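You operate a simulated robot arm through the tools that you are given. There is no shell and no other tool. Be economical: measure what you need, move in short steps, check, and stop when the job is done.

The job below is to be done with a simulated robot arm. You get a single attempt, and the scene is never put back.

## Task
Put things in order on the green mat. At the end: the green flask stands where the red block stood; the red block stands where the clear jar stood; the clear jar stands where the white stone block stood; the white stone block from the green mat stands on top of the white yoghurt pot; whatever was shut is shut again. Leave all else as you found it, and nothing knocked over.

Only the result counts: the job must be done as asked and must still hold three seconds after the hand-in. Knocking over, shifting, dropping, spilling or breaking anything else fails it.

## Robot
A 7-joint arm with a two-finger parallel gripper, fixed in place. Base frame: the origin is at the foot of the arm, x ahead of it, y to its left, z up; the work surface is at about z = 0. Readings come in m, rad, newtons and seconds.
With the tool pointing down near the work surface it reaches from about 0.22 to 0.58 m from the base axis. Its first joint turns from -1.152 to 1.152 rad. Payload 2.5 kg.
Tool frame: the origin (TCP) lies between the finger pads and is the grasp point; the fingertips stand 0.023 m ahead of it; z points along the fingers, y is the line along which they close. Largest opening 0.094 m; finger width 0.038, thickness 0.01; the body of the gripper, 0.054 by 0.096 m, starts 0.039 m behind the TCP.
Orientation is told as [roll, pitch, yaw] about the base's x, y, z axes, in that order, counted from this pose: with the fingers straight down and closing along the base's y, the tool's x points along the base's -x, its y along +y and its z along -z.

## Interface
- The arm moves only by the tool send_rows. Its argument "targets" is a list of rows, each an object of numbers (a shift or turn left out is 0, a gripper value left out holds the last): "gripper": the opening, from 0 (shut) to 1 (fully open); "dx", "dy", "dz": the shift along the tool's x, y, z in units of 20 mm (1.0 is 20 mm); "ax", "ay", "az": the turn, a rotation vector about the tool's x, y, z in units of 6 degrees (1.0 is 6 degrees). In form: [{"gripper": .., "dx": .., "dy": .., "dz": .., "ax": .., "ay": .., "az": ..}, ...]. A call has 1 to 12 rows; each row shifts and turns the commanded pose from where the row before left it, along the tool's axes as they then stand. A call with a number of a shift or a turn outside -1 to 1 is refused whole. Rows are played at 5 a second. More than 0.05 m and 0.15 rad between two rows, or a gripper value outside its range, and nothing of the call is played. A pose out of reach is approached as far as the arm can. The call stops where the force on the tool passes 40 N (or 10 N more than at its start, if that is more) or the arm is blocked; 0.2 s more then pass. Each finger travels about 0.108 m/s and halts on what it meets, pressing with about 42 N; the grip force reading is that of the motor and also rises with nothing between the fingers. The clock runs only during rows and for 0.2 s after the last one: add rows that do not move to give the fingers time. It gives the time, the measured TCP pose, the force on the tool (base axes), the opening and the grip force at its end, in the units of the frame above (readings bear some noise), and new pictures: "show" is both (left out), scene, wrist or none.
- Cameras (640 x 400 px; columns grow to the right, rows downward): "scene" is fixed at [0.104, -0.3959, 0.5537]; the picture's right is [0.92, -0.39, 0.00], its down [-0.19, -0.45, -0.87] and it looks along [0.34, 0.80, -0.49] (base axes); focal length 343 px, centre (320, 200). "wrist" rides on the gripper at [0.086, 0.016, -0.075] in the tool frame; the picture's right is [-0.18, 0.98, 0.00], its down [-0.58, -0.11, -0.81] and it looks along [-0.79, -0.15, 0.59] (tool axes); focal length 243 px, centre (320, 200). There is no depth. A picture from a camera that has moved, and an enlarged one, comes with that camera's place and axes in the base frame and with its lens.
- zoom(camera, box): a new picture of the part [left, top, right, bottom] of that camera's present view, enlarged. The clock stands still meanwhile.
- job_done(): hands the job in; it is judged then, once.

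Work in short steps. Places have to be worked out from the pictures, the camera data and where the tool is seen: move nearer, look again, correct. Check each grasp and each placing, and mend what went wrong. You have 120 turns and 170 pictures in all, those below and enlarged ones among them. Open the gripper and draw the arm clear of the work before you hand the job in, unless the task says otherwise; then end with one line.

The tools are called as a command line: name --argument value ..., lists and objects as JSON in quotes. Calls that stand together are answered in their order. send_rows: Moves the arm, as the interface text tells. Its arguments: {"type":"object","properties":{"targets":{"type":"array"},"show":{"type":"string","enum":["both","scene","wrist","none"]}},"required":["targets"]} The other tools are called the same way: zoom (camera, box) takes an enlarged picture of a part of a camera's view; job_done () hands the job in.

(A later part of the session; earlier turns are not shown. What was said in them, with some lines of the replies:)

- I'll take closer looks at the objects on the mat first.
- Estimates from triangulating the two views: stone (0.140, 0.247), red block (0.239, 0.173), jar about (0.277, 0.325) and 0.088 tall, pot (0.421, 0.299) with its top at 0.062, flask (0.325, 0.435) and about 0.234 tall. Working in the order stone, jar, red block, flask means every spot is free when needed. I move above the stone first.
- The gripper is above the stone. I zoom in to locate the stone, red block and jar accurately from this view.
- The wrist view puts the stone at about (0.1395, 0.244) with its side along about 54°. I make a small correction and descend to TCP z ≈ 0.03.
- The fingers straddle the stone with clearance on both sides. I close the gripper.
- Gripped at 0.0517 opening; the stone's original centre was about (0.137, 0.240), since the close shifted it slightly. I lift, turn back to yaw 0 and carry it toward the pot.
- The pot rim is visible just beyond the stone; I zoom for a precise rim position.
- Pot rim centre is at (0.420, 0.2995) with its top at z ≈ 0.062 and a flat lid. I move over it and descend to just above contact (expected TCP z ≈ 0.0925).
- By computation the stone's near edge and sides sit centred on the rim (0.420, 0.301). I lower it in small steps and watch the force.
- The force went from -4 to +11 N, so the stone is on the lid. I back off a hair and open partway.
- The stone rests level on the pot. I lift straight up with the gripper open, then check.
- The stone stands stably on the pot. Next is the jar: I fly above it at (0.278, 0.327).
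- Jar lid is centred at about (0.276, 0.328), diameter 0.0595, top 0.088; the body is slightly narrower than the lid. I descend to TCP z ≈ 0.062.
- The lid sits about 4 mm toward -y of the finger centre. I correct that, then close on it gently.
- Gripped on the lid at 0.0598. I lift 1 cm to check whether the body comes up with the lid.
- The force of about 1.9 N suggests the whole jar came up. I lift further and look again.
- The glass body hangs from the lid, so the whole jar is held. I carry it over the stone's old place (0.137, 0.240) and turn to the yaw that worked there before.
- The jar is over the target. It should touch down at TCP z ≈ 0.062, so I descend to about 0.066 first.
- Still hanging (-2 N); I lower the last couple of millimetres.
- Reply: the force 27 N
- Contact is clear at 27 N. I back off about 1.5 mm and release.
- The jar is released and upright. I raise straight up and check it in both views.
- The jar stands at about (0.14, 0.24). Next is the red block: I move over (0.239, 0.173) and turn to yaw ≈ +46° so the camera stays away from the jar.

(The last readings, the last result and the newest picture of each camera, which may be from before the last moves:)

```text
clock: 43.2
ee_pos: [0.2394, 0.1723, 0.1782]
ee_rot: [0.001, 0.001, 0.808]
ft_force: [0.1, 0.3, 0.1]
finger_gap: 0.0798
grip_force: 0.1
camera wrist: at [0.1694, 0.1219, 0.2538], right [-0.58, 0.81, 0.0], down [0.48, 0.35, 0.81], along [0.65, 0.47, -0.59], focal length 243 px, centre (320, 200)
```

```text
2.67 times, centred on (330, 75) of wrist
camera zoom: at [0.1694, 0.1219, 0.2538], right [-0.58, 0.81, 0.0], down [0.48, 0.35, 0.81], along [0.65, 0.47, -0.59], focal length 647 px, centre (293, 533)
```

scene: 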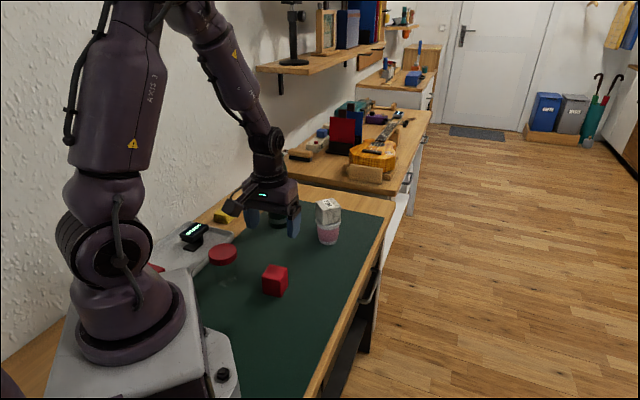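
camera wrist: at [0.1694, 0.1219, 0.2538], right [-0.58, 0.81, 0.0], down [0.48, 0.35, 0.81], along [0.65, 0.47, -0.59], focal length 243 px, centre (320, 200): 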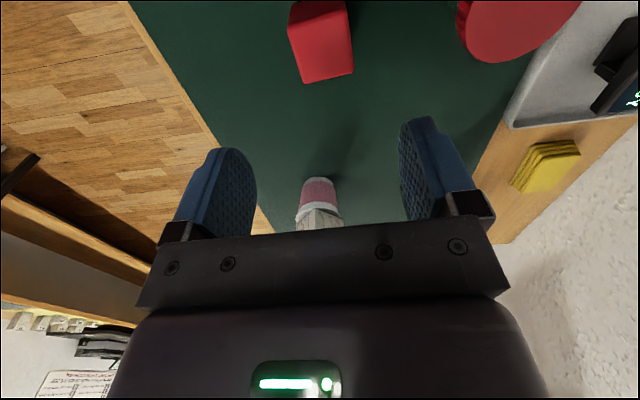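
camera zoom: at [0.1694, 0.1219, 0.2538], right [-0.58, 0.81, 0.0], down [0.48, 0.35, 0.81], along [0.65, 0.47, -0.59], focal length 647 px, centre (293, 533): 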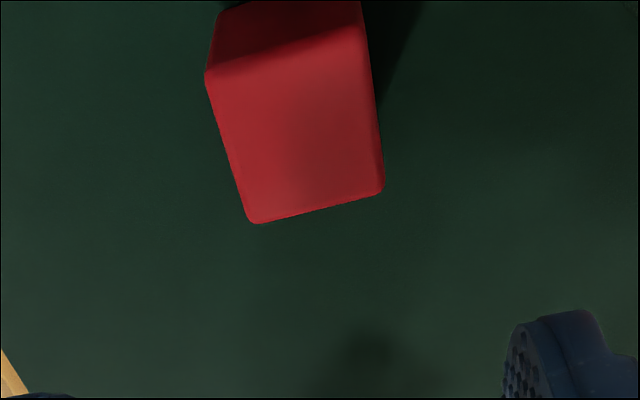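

Red block centre is (0.2375, 0.173), with sides at about 48°. I trim the yaw and descend to z ≈ 0.032.

send_rows --targets '[{"gripper": 0.85, "dx": 0.05, "dy": 0.05, "az": -0.25}, {"dz": 0.9}, {"dz": 0.9}, {"dz": 0.9}, {"dz": 0.9}, {"dz": 0.9}, {"dz": 0.9}, {"dz": 0.9}, {"dz": 0.6}, {"dz": 0.4}, {}]'

```text
clock: 45.6
ee_pos: [0.2399, 0.1738, 0.0321]
ee_rot: [0.0, 0.0, 0.834]
ft_force: [0.2, 0.1, 0.4]
finger_gap: 0.0799
grip_force: 0.0
camera wrist: at [0.169, 0.1203, 0.1079], right [-0.6, 0.8, 0.0], down [0.47, 0.36, 0.81], along [0.64, 0.49, -0.59], focal length 243 px, centre (320, 200)
```

scene: 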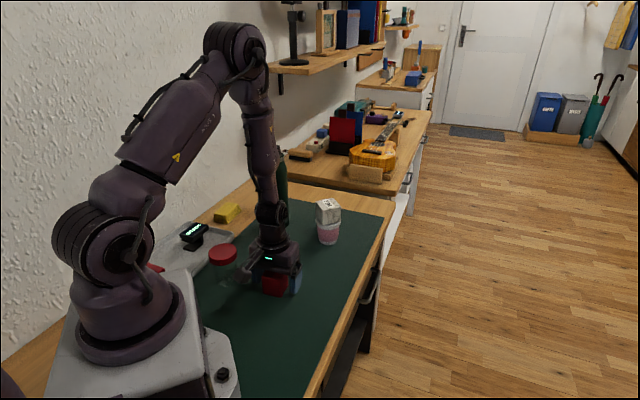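
wrist: 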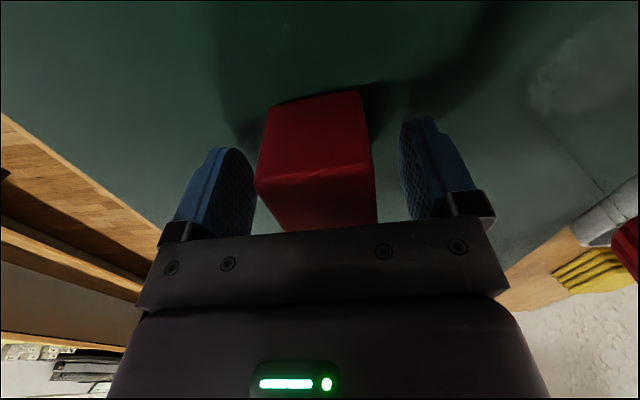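

The fingers straddle the block with clearance. I close.

send_rows --targets '[{"gripper": 0.6}, {"gripper": 0.5}, {"gripper": 0.35}, {"gripper": 0.3}, {}]' --show "wrist"

```text
clock: 46.8
ee_pos: [0.2395, 0.1715, 0.0332]
ee_rot: [0.001, -0.002, 0.834]
ft_force: [0.7, -0.5, 0.1]
finger_gap: 0.0443
grip_force: 41.9
camera wrist: at [0.1689, 0.1203, 0.1081], right [-0.6, 0.8, 0.0], down [0.47, 0.36, 0.81], along [0.64, 0.49, -0.59], focal length 243 px, centre (320, 200)
```

wrist: 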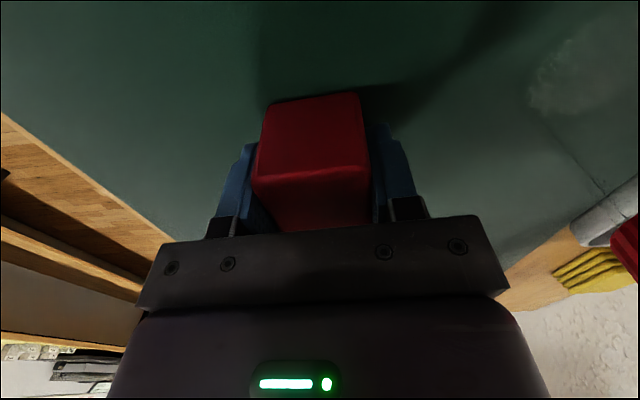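

Gripped at 0.0443 with hardly any shift; the red block's spot is about (0.2385, 0.173). I lift and carry it to the jar's old place (0.2755, 0.325).

send_rows --targets '[{"dz": -0.4}, {"dz": -0.9}, {"dz": -0.9}, {"dz": -0.9}, {"dz": -0.9}, {"dz": -0.5}, {}]' --show "none"

send_rows --targets '[{"dx": -0.857, "dy": 0.467}, {"dx": -0.857, "dy": 0.467}, {"dx": -0.857, "dy": 0.467}, {"dx": -0.857, "dy": 0.467}, {"dx": -0.857, "dy": 0.467}, {"dx": -0.857, "dy": 0.467}, {"dx": -0.857, "dy": 0.467}, {"dx": -0.857, "dy": 0.467}, {}]'

```text
clock: 48.4
ee_pos: [0.2388, 0.1706, 0.1221]
ee_rot: [0.001, 0.0, 0.833]
ft_force: [0.1, -0.4, -0.7]
finger_gap: 0.0445
grip_force: 42.1
```

```text
clock: 50.4
ee_pos: [0.277, 0.3254, 0.1234]
ee_rot: [-0.001, 0.0, 0.832]
ft_force: [0.3, 0.8, 0.0]
finger_gap: 0.0444
grip_force: 41.9
camera wrist: at [0.2063, 0.273, 0.1978], right [-0.6, 0.8, 0.0], down [0.47, 0.36, 0.81], along [0.64, 0.49, -0.59], focal length 243 px, centre (320, 200)
```

scene: 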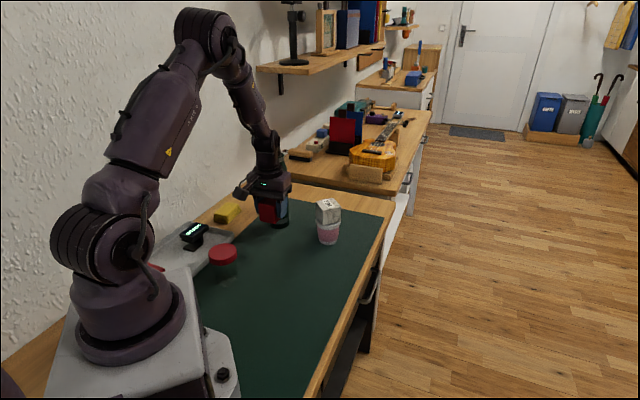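
wrist: 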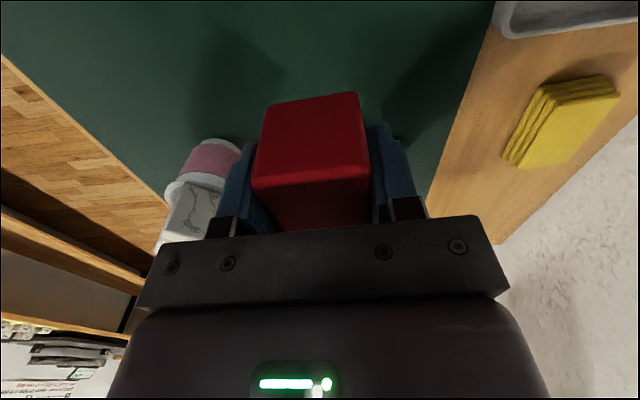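

Positioned over the jar's old place. I descend to just above contact (grasp height was about 0.0325).

send_rows --targets '[{"dz": 0.9}, {"dz": 0.9}, {"dz": 0.9}, {"dz": 0.9}, {"dz": 0.7}, {"dz": 0.1}, {}]' --show "none"

send_rows --targets '[{"dz": 0.06}, {"dz": 0.05}, {}]' --show "none"

```text
clock: 52.0
ee_pos: [0.2778, 0.3229, 0.0343]
ee_rot: [0.001, 0.001, 0.835]
ft_force: [-0.8, 0.0, -1.2]
finger_gap: 0.0445
grip_force: 42.3
```

```text
clock: 52.8
ee_pos: [0.276, 0.3232, 0.0332]
ee_rot: [0.0, 0.001, 0.833]
ft_force: [-0.5, 0.0, -0.6]
finger_gap: 0.0444
grip_force: 41.7
```

send_rows --targets '[{"dz": 0.05}, {"dz": 0.04}, {}]' --show "none"

```text
clock: 53.6
ee_pos: [0.2753, 0.324, 0.0325]
ee_rot: [0.0, -0.001, 0.834]
ft_force: [-6.7, -7.5, 35.9]
finger_gap: 0.0443
grip_force: 42.1
```

The block is firmly on the mat. I ease off 2 mm of command and release.

send_rows --targets '[{"dz": -0.08}, {}, {"gripper": 0.55}, {"gripper": 0.65}, {"gripper": 0.75}, {}]' --show "wrist"

```text
clock: 55.0
ee_pos: [0.2765, 0.3227, 0.0328]
ee_rot: [-0.001, 0.0, 0.834]
ft_force: [-0.5, 0.4, 0.2]
finger_gap: 0.0707
grip_force: 0.1
camera wrist: at [0.2059, 0.2714, 0.1083], right [-0.6, 0.8, 0.0], down [0.47, 0.36, 0.81], along [0.64, 0.49, -0.59], focal length 243 px, centre (320, 200)
```

wrist: 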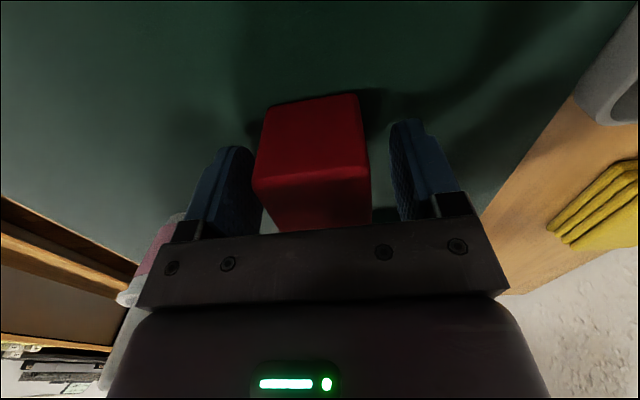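

Red block is placed. I rise straight up well above flask height (to z ≈ 0.29) and look.

send_rows --targets '[{"dz": -0.5}, {"dz": -1}, {"dz": -1}, {"dz": -1}, {"dz": -1}, {"dz": -1}, {"dz": -1}, {"dz": -1}, {"dz": -1}, {"dz": -1}, {"dz": -1}, {"dz": -1}]' --show "none"

send_rows --targets '[{"gripper": 1, "dz": -1}, {"dz": -0.7}, {}]'

zoom --camera "scene" --box '[180, 130, 370, 310]'

```text
clock: 57.6
ee_pos: [0.2766, 0.3221, 0.2622]
ee_rot: [0.0, 0.001, 0.833]
ft_force: [0.6, 0.2, -0.7]
finger_gap: 0.0703
grip_force: 0.0
```

```text
clock: 58.4
ee_pos: [0.2768, 0.3225, 0.2966]
ee_rot: [0.0, 0.0, 0.835]
ft_force: [0.4, 0.1, -0.5]
finger_gap: 0.094
grip_force: 0.1
camera wrist: at [0.2064, 0.2708, 0.3712], right [-0.6, 0.8, 0.0], down [0.47, 0.36, 0.81], along [0.64, 0.49, -0.59], focal length 243 px, centre (320, 200)
```

scene: 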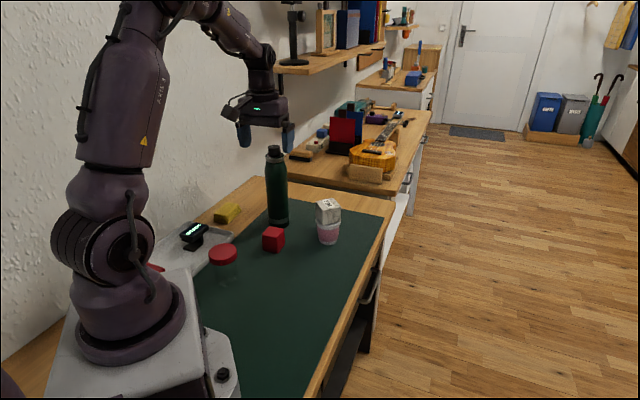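
wrist: 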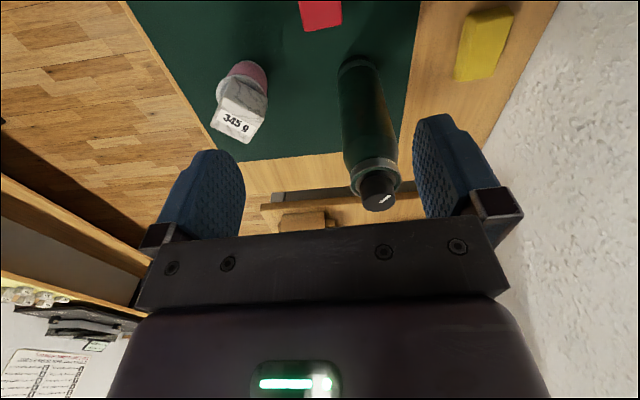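

```text
2.22 times, centred on (275, 220) of scene
camera zoom: at [0.104, -0.3959, 0.5537], right [0.92, -0.39, 0.0], down [-0.19, -0.45, -0.87], along [0.34, 0.8, -0.49], focal length 762 px, centre (420, 156)
```

zoom: 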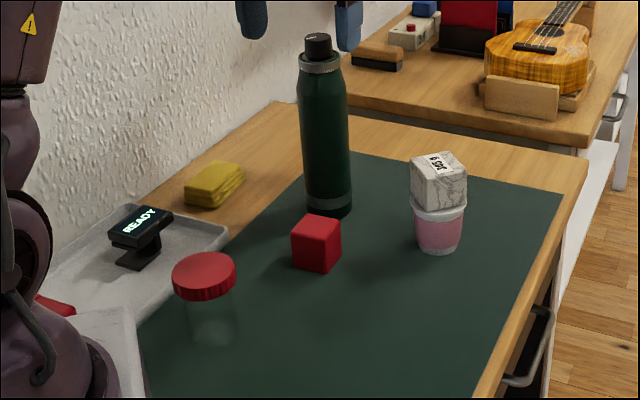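

All three moved items stand well. I zoom on the flask for its grasp position.

zoom --camera "wrist" --box '[300, 40, 460, 220]'

zoom --camera "scene" --box '[240, 140, 310, 235]'

```text
2.22 times, centred on (380, 130) of wrist
camera zoom: at [0.2064, 0.2708, 0.3712], right [-0.6, 0.8, 0.0], down [0.47, 0.36, 0.81], along [0.64, 0.49, -0.59], focal length 539 px, centre (187, 356)
```

zoom: 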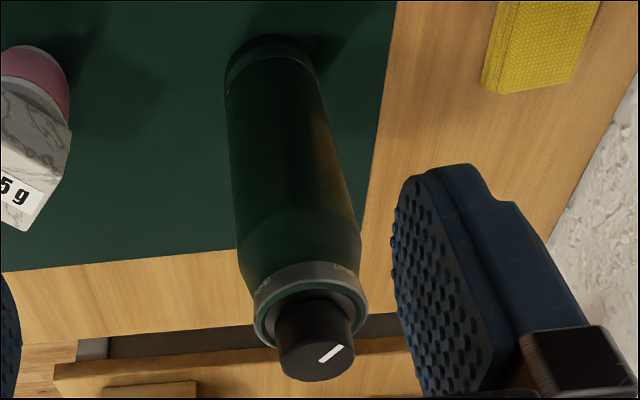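

```text
4.21 times, centred on (275, 188) of scene
camera zoom: at [0.104, -0.3959, 0.5537], right [0.92, -0.39, 0.0], down [-0.19, -0.45, -0.87], along [0.34, 0.8, -0.49], focal length 1444 px, centre (510, 253)
```

zoom: 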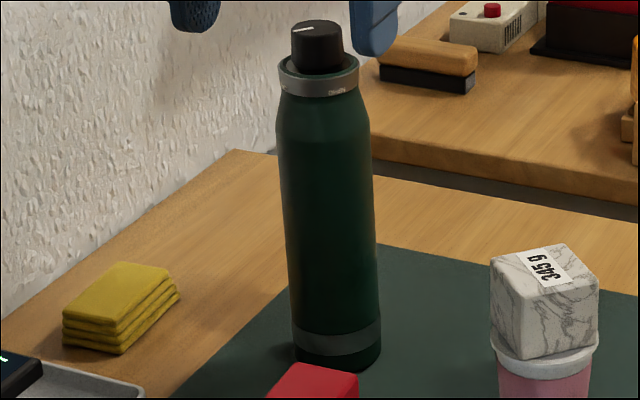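

Flask is at about (0.316, 0.422) with its cap top at about 0.24; the ring below the cap, at about z 0.20, is the place to grip so the cap knob isn't touched. I move over it at the present height first.

send_rows --targets '[{"dx": -0.71, "dy": 0.257}, {"dx": -0.71, "dy": 0.257}, {"dx": -0.71, "dy": 0.257}, {"dx": -0.71, "dy": 0.257}, {"dx": -0.71, "dy": 0.257}, {"dx": -0.71, "dy": 0.257}, {"dx": -0.71, "dy": 0.257}, {}, {}]'

zoom --camera "wrist" --box '[200, 0, 440, 150]'

zoom --camera "scene" --box '[220, 90, 340, 200]'

```text
clock: 60.4
ee_pos: [0.3159, 0.4215, 0.2984]
ee_rot: [0.0, -0.001, 0.835]
ft_force: [-0.6, 0.6, 0.0]
finger_gap: 0.094
grip_force: 0.0
camera wrist: at [0.2465, 0.3694, 0.3738], right [-0.6, 0.8, 0.0], down [0.47, 0.36, 0.81], along [0.64, 0.49, -0.59], focal length 243 px, centre (320, 200)
```

scene: 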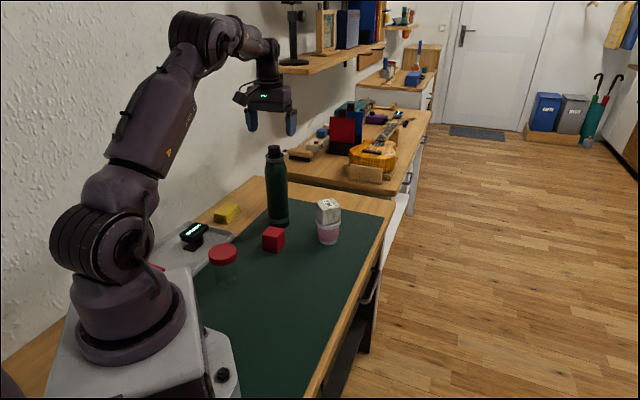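
wrist: 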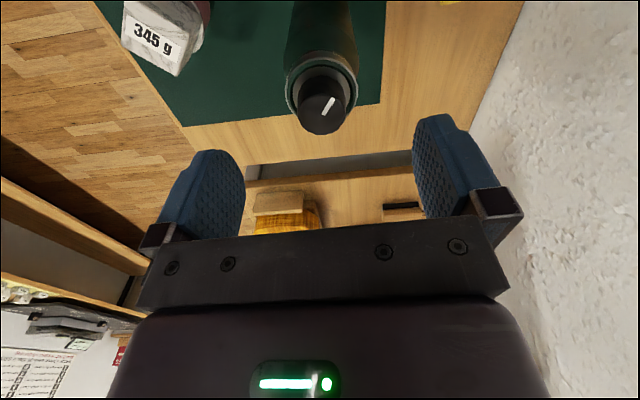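

```text
2.67 times, centred on (320, 75) of wrist
camera zoom: at [0.2465, 0.3694, 0.3738], right [-0.6, 0.8, 0.0], down [0.47, 0.36, 0.81], along [0.64, 0.49, -0.59], focal length 647 px, centre (320, 533)
```

zoom: 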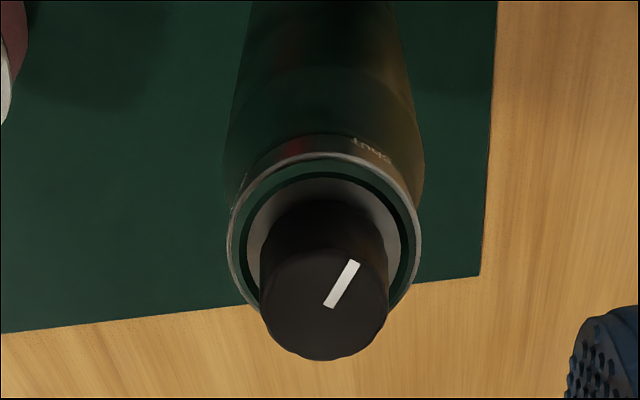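

```text
3.64 times, centred on (280, 145) of scene
camera zoom: at [0.1041, -0.3959, 0.5537], right [0.92, -0.39, 0.0], down [-0.19, -0.45, -0.87], along [0.34, 0.8, -0.49], focal length 1247 px, centre (466, 400)
```

zoom: 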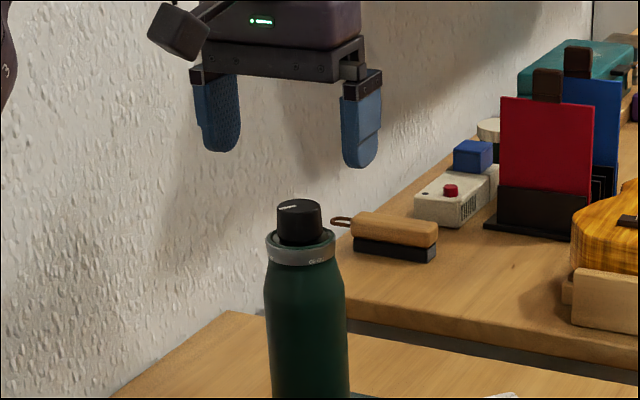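

The cap mark points at "Shut", so I must not turn it. The ring is centred at (0.319, 0.425), diameter about 0.052. I trim and descend to TCP z ≈ 0.212.

send_rows --targets '[{"dx": -0.2}, {"dz": 0.7}, {"dz": 0.7}, {"dz": 0.7}, {"dz": 0.7}, {"dz": 0.6}, {"dz": 0.5}, {"dz": 0.3}, {}]'

zoom --camera "scene" --box '[230, 120, 330, 220]'

zoom --camera "wrist" --box '[160, 40, 480, 240]'

```text
clock: 62.4
ee_pos: [0.3202, 0.4242, 0.2135]
ee_rot: [-0.002, -0.001, 0.834]
ft_force: [0.0, 0.2, -0.4]
finger_gap: 0.0942
grip_force: 0.1
camera wrist: at [0.2491, 0.3721, 0.2881], right [-0.6, 0.8, 0.0], down [0.47, 0.36, 0.81], along [0.64, 0.49, -0.59], focal length 243 px, centre (320, 200)
```

scene: 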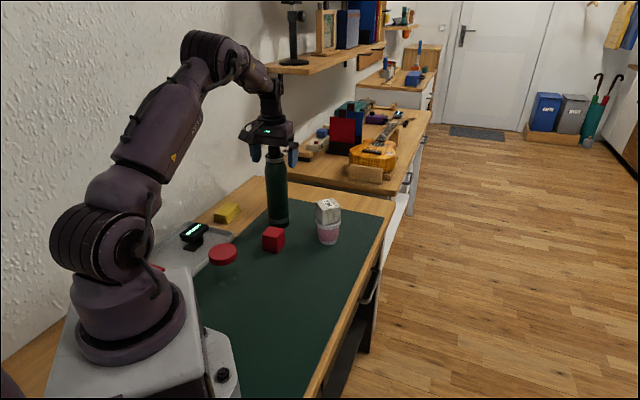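
wrist: 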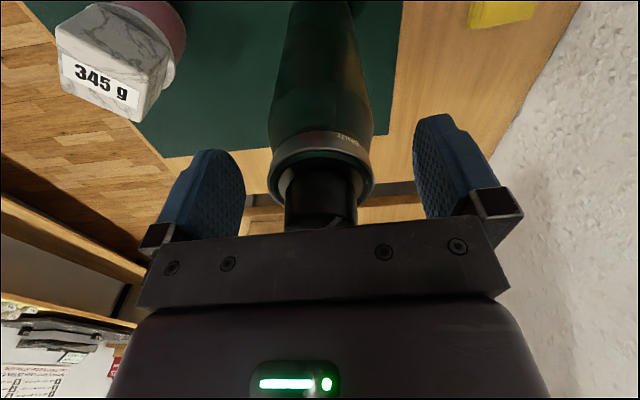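

```text
4.00 times, centred on (280, 170) of scene
camera zoom: at [0.104, -0.3959, 0.5537], right [0.92, -0.39, 0.0], down [-0.19, -0.45, -0.87], along [0.34, 0.8, -0.49], focal length 1372 px, centre (480, 320)
```

zoom: 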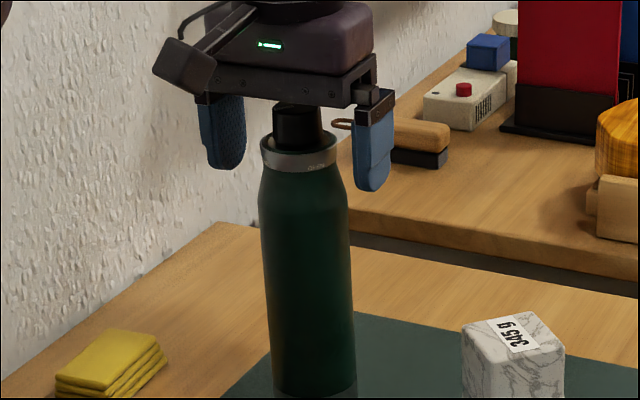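

```text
2.00 times, centred on (320, 140) of wrist
camera zoom: at [0.2491, 0.3721, 0.2881], right [-0.6, 0.8, 0.0], down [0.47, 0.36, 0.81], along [0.64, 0.49, -0.59], focal length 485 px, centre (320, 320)
```

zoom: 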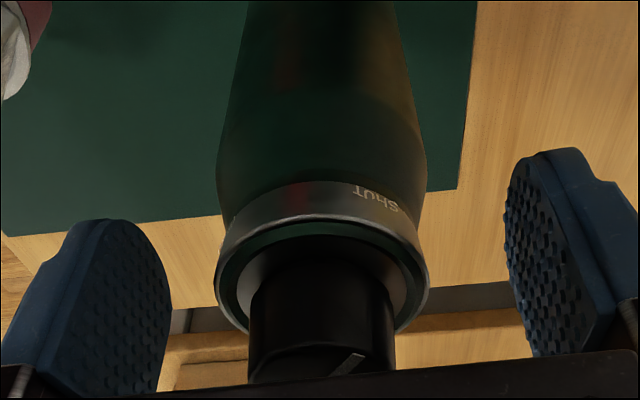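

The ring lies between the fingers, the cap clears the palm and the flask is centred within a millimetre or two. I close on the ring.

send_rows --targets '[{"gripper": 0.8}, {"gripper": 0.7}, {"gripper": 0.62}, {"gripper": 0.57}, {"gripper": 0.5}, {"gripper": 0.4}, {}]' --show "none"

zoom --camera "wrist" --box '[160, 40, 480, 240]'

zoom --camera "scene" --box '[230, 120, 330, 240]'

```text
clock: 64.0
ee_pos: [0.319, 0.4234, 0.2129]
ee_rot: [0.0, 0.001, 0.834]
ft_force: [-0.6, 0.3, -0.1]
finger_gap: 0.0515
grip_force: 42.2
```

```text
2.00 times, centred on (320, 140) of wrist
camera zoom: at [0.2491, 0.3721, 0.2883], right [-0.6, 0.8, 0.0], down [0.47, 0.36, 0.81], along [0.64, 0.49, -0.59], focal length 485 px, centre (320, 320)
```

zoom: 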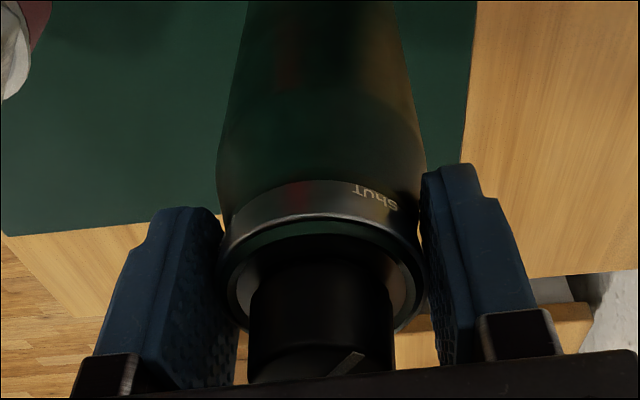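

```text
3.33 times, centred on (280, 180) of scene
camera zoom: at [0.104, -0.3959, 0.5537], right [0.92, -0.39, 0.0], down [-0.19, -0.45, -0.87], along [0.34, 0.8, -0.49], focal length 1143 px, centre (453, 267)
```

zoom: 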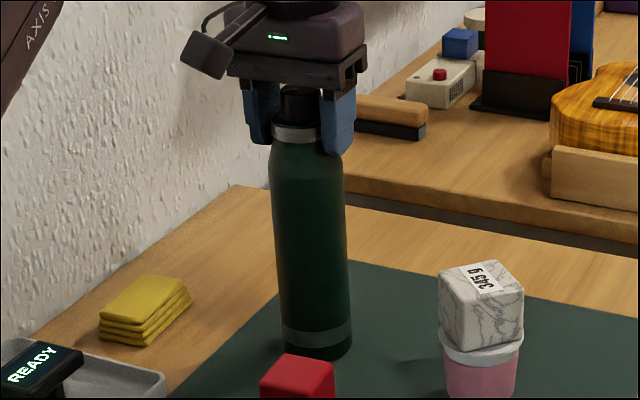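

Held on the ring at 0.0515. I lift slowly at first to test the hold.

send_rows --targets '[{"dz": -0.25}, {"dz": -0.25}, {"dz": -0.25}, {}, {}]'

```text
clock: 65.2
ee_pos: [0.3201, 0.4241, 0.2272]
ee_rot: [0.0, -0.001, 0.834]
ft_force: [0.2, -0.3, -4.6]
finger_gap: 0.0512
grip_force: 42.0
camera wrist: at [0.2494, 0.3721, 0.3028], right [-0.6, 0.8, 0.0], down [0.47, 0.36, 0.81], along [0.64, 0.49, -0.59], focal length 243 px, centre (320, 200)
```

scene: 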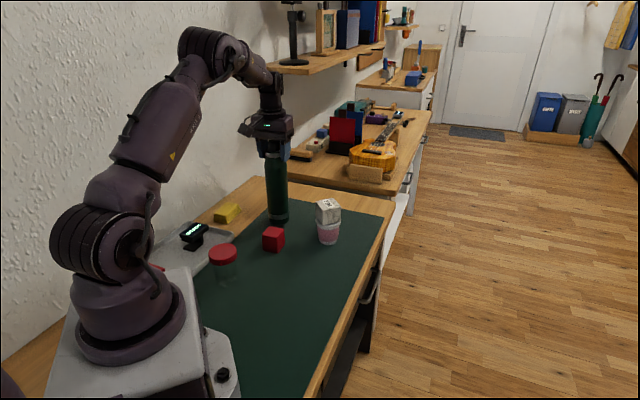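
wrist: 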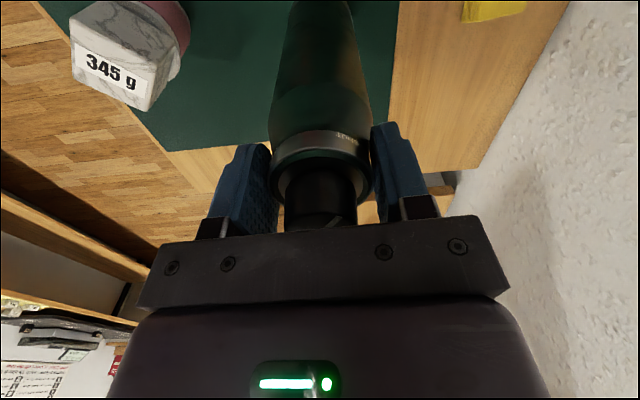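

The flask is lifted (about 0.46 kg) and hangs upright. I raise it to z ≈ 0.315 so its base clears the red block.

send_rows --targets '[{"dz": -0.4}, {"dz": -0.5}, {"dz": -0.6}, {"dz": -0.6}, {"dz": -0.6}, {"dz": -0.6}, {"dz": -0.6}, {"dz": -0.4}, {}]' --show "none"

zoom --camera "scene" --box '[190, 70, 370, 280]'

```text
clock: 67.2
ee_pos: [0.3182, 0.4219, 0.3134]
ee_rot: [0.0, 0.0, 0.834]
ft_force: [-0.2, -0.3, -5.9]
finger_gap: 0.0508
grip_force: 41.9
```

```text
1.90 times, centred on (280, 175) of scene
camera zoom: at [0.1041, -0.3959, 0.5537], right [0.92, -0.39, 0.0], down [-0.19, -0.45, -0.87], along [0.34, 0.8, -0.49], focal length 653 px, centre (396, 248)
```

zoom: 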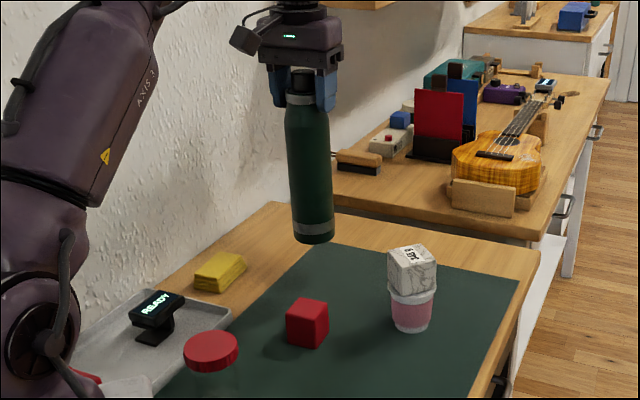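

The opening drifted from 0.0515 to 0.0508; I check for slip before travelling.

zoom --camera "wrist" --box '[160, 40, 480, 240]'

zoom --camera "scene" --box '[240, 65, 310, 145]'

```text
2.00 times, centred on (320, 140) of wrist
camera zoom: at [0.2483, 0.3708, 0.3889], right [-0.6, 0.8, 0.0], down [0.47, 0.36, 0.81], along [0.64, 0.49, -0.59], focal length 485 px, centre (320, 320)
```

zoom: 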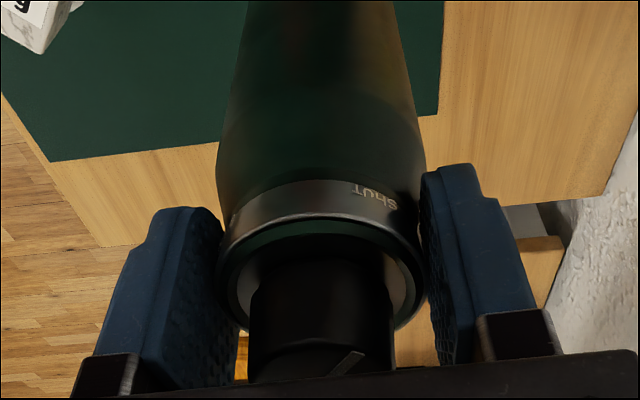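

```text
5.00 times, centred on (275, 105) of scene
camera zoom: at [0.1041, -0.3959, 0.5537], right [0.92, -0.39, 0.0], down [-0.19, -0.45, -0.87], along [0.34, 0.8, -0.49], focal length 1715 px, centre (545, 675)
```

zoom: 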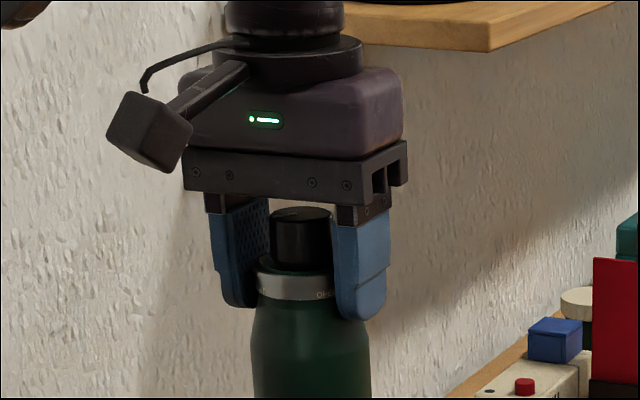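

No slip; the ring and "Shut" mark are unchanged. I carry the flask slowly toward the red block's old spot (0.238, 0.173), stopping partway to check.

send_rows --targets '[{"dx": 0.3, "dy": -0.137}, {"dx": 0.6, "dy": -0.273}, {"dx": 0.6, "dy": -0.273}, {"dx": 0.6, "dy": -0.273}, {"dx": 0.6, "dy": -0.273}, {"dx": 0.6, "dy": -0.273}, {"dx": 0.6, "dy": -0.273}, {"dx": 0.6, "dy": -0.273}, {"dx": 0.6, "dy": -0.273}, {"dx": 0.6, "dy": -0.273}, {"dx": 0.6, "dy": -0.273}, {"dx": 0.6, "dy": -0.273}]' --show "scene"

```text
clock: 69.8
ee_pos: [0.2742, 0.278, 0.3151]
ee_rot: [-0.001, 0.001, 0.835]
ft_force: [0.1, 0.4, -7.2]
finger_gap: 0.0509
grip_force: 41.9
```

scene: 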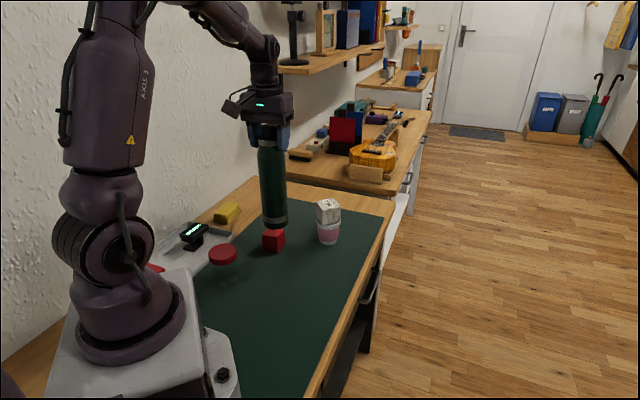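

The arm posture is fine and the flask clears the block. I finish the traverse, lowering a little once past the block.

send_rows --targets '[{"dx": 0.564, "dy": -0.258}, {"dx": 0.564, "dy": -0.258}, {"dx": 0.564, "dy": -0.258}, {"dx": 0.564, "dy": -0.258}, {"dx": 0.564, "dy": -0.258}, {"dx": 0.564, "dy": -0.258, "dz": 0.3}, {"dx": 0.564, "dy": -0.258, "dz": 0.4}, {"dx": 0.564, "dy": -0.258, "dz": 0.4}, {"dx": 0.564, "dy": -0.258, "dz": 0.4}, {}, {}]'

zoom --camera "scene" --box '[180, 90, 360, 310]'

```text
clock: 72.2
ee_pos: [0.2382, 0.1708, 0.2824]
ee_rot: [0.002, 0.0, 0.835]
ft_force: [-0.5, 0.1, -5.1]
finger_gap: 0.0507
grip_force: 41.6
camera wrist: at [0.1687, 0.1199, 0.358], right [-0.6, 0.8, 0.0], down [0.47, 0.36, 0.81], along [0.64, 0.49, -0.59], focal length 243 px, centre (320, 200)
```

scene: 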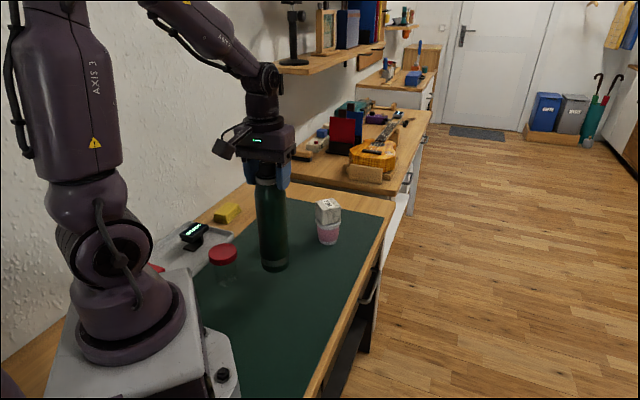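
wrist: 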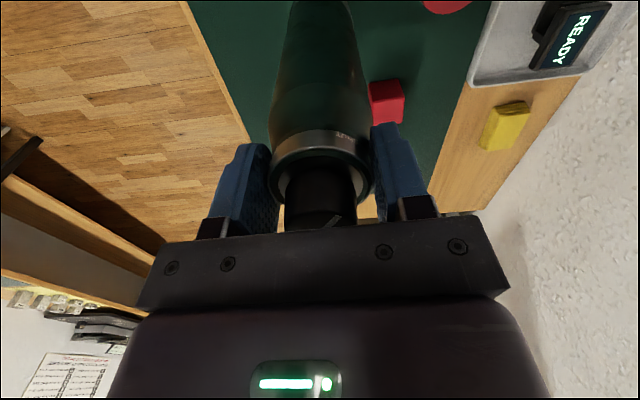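

```text
1.82 times, centred on (270, 200) of scene
camera zoom: at [0.1041, -0.3959, 0.5537], right [0.92, -0.39, 0.0], down [-0.19, -0.45, -0.87], along [0.34, 0.8, -0.49], focal length 624 px, centre (411, 200)
```

zoom: 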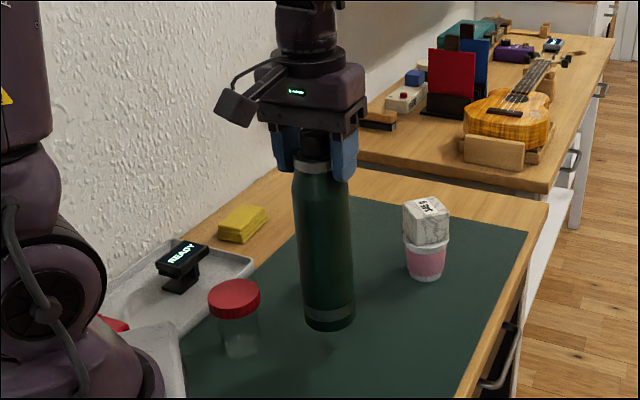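

The flask is over the target at (0.238, 0.173) and upright. It should touch down at TCP z ≈ 0.213, so I lower to about 0.217.

send_rows --targets '[{"dz": 0.5}, {"dz": 0.6}, {"dz": 0.6}, {"dz": 0.6}, {"dz": 0.5}, {"dz": 0.3}, {"dz": 0.15}, {}]' --show "none"

send_rows --targets '[{"dz": 0.06}, {"dz": 0.05}, {}]' --show "none"

```text
clock: 74.0
ee_pos: [0.2392, 0.1722, 0.2178]
ee_rot: [0.002, -0.001, 0.835]
ft_force: [0.1, -0.2, -5.1]
finger_gap: 0.0504
grip_force: 42.0
```

```text
clock: 74.8
ee_pos: [0.2388, 0.1731, 0.2157]
ee_rot: [-0.001, 0.0, 0.834]
ft_force: [0.6, 0.2, -6.3]
finger_gap: 0.0505
grip_force: 41.6
```

send_rows --targets '[{"dz": 0.05}, {"dz": 0.05}, {}]' --show "none"

```text
clock: 75.6
ee_pos: [0.2397, 0.1722, 0.2138]
ee_rot: [0.0, -0.001, 0.834]
ft_force: [0.0, -0.4, -5.3]
finger_gap: 0.0505
grip_force: 41.9
```

Still carrying the weight, so I lower another millimetre or two in fine steps.

send_rows --targets '[{"dz": 0.04}, {"dz": 0.03}, {}]' --show "none"

```text
clock: 76.4
ee_pos: [0.2386, 0.1721, 0.214]
ee_rot: [0.001, -0.001, 0.833]
ft_force: [-7.8, -3.3, 30.9]
finger_gap: 0.0506
grip_force: 42.5
```

Contact at 31 N. I ease back 1.2 mm and check the force before releasing.

send_rows --targets '[{"dz": -0.06}, {}, {}]' --show "scene"

```text
clock: 77.2
ee_pos: [0.2394, 0.1717, 0.2132]
ee_rot: [0.001, 0.0, 0.834]
ft_force: [-1.5, 0.0, 3.8]
finger_gap: 0.0504
grip_force: 42.2
```

scene: 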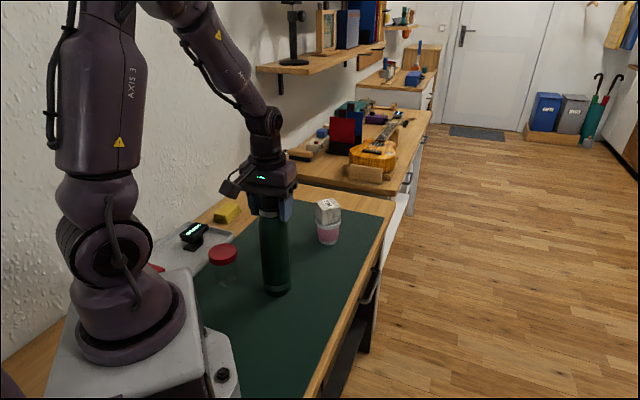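

The flask stands on the mat with the load nearly neutral. I open slowly.

send_rows --targets '[{"gripper": 0.6}, {"gripper": 0.7}, {"gripper": 0.8}, {"gripper": 0.9}, {"gripper": 1.0}, {}]' --show "wrist"

```text
clock: 78.6
ee_pos: [0.2401, 0.1717, 0.2139]
ee_rot: [-0.001, 0.0, 0.835]
ft_force: [0.3, 0.2, -0.3]
finger_gap: 0.094
grip_force: 0.0
camera wrist: at [0.1695, 0.1204, 0.2895], right [-0.6, 0.8, 0.0], down [0.47, 0.36, 0.81], along [0.64, 0.49, -0.59], focal length 243 px, centre (320, 200)
```

wrist: 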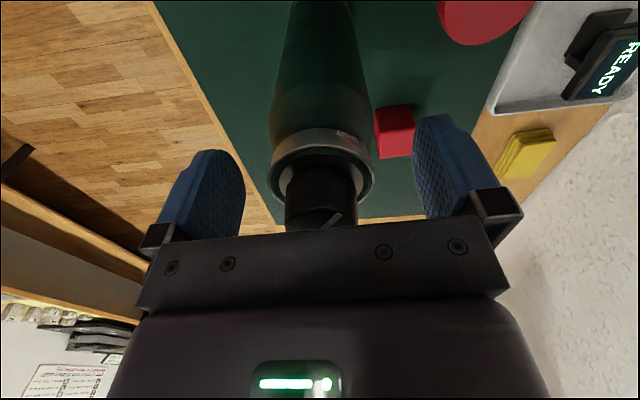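

Released and standing free. I raise straight up clear of the cap.

send_rows --targets '[{"dz": -0.3}, {"dz": -0.5}, {"dz": -0.7}, {"dz": -0.7}, {"dz": -0.7}, {"dz": -0.7}, {"dz": -0.7}, {"dz": -0.7}, {}]'

zoom --camera "scene" --box '[180, 170, 360, 310]'

zoom --camera "wrist" --box '[220, 0, 420, 140]'

```text
clock: 80.6
ee_pos: [0.2392, 0.1691, 0.3138]
ee_rot: [0.001, 0.001, 0.833]
ft_force: [-0.6, -0.1, 0.9]
finger_gap: 0.0938
grip_force: 0.1
camera wrist: at [0.169, 0.1191, 0.3893], right [-0.6, 0.8, 0.0], down [0.47, 0.36, 0.81], along [0.64, 0.49, -0.59], focal length 243 px, centre (320, 200)
```

scene: 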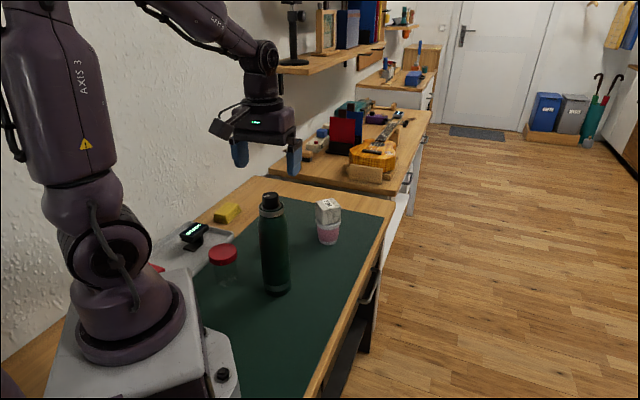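
wrist: 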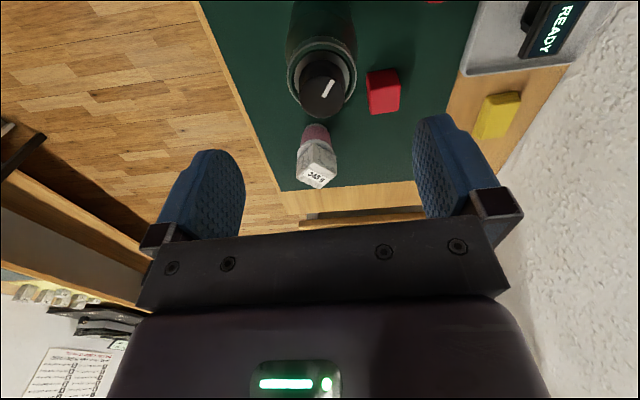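

```text
2.86 times, centred on (270, 240) of scene
camera zoom: at [0.104, -0.3959, 0.5537], right [0.92, -0.39, 0.0], down [-0.19, -0.45, -0.87], along [0.34, 0.8, -0.49], focal length 980 px, centre (463, 86)
```

zoom: 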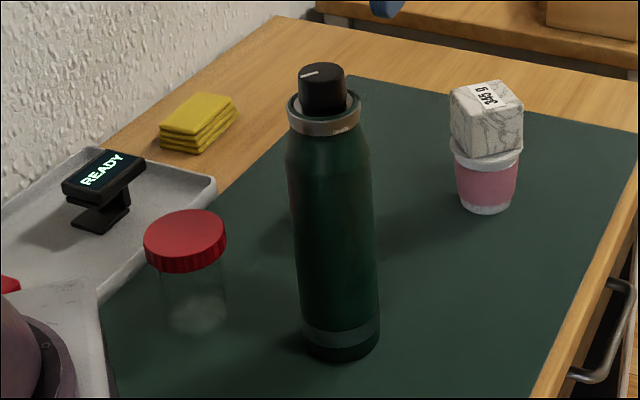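

```text
2.86 times, centred on (320, 70) of wrist
camera zoom: at [0.169, 0.1191, 0.3893], right [-0.6, 0.8, 0.0], down [0.47, 0.36, 0.81], along [0.64, 0.49, -0.59], focal length 693 px, centre (320, 571)
```

zoom: 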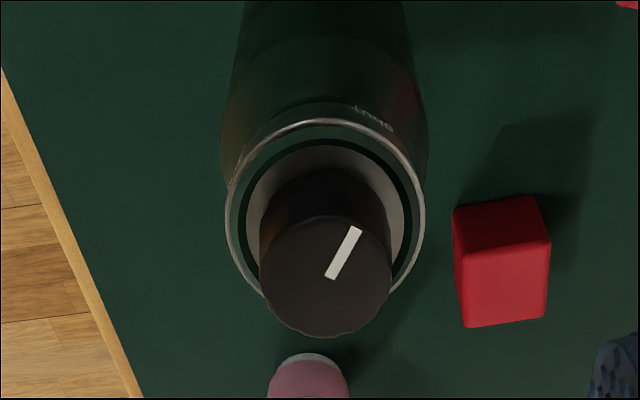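

All items are in place, and the flask mark still points to "Shut". I draw the arm clear, up and away toward its starting area.

send_rows --targets '[{"dz": -0.7}, {"dz": -0.7}, {"dx": -0.7, "dy": 0.6}, {"dx": -0.7, "dy": 0.6}, {"dx": -0.7, "dy": 0.6}, {"dx": -0.7, "dy": 0.6}, {"dx": -0.7, "dy": 0.6}, {"dx": -0.7, "dy": 0.6}, {}]'

```text
clock: 82.6
ee_pos: [0.2418, 0.2828, 0.3419]
ee_rot: [-0.001, 0.001, 0.833]
ft_force: [-0.4, -0.1, -1.2]
finger_gap: 0.0938
grip_force: 0.0
camera wrist: at [0.1727, 0.2311, 0.4173], right [-0.6, 0.8, 0.0], down [0.47, 0.36, 0.81], along [0.64, 0.49, -0.59], focal length 243 px, centre (320, 200)
```

scene: 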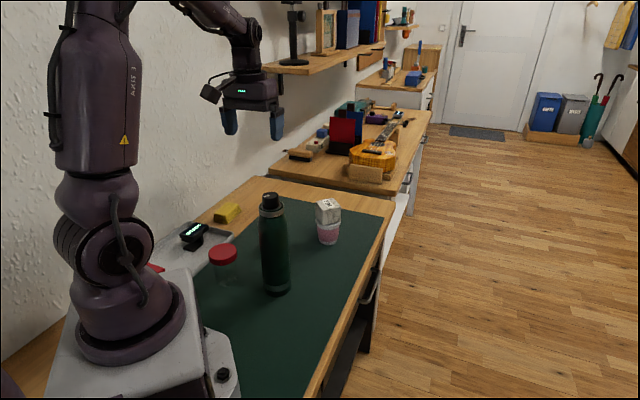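
wrist: 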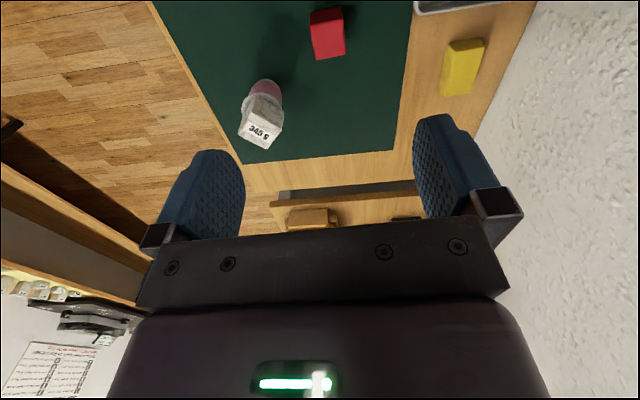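

Everything stands in order, the gripper is open and the arm is clear. I hand in.

job_done

```text
The job is handed in.
```

The job is handed in: the flask stands where the red block was, the red block where the jar was, the jar where the stone was, and the stone on the yoghurt pot. The jar and flask were never opened, nothing was knocked over, and the arm is clear.
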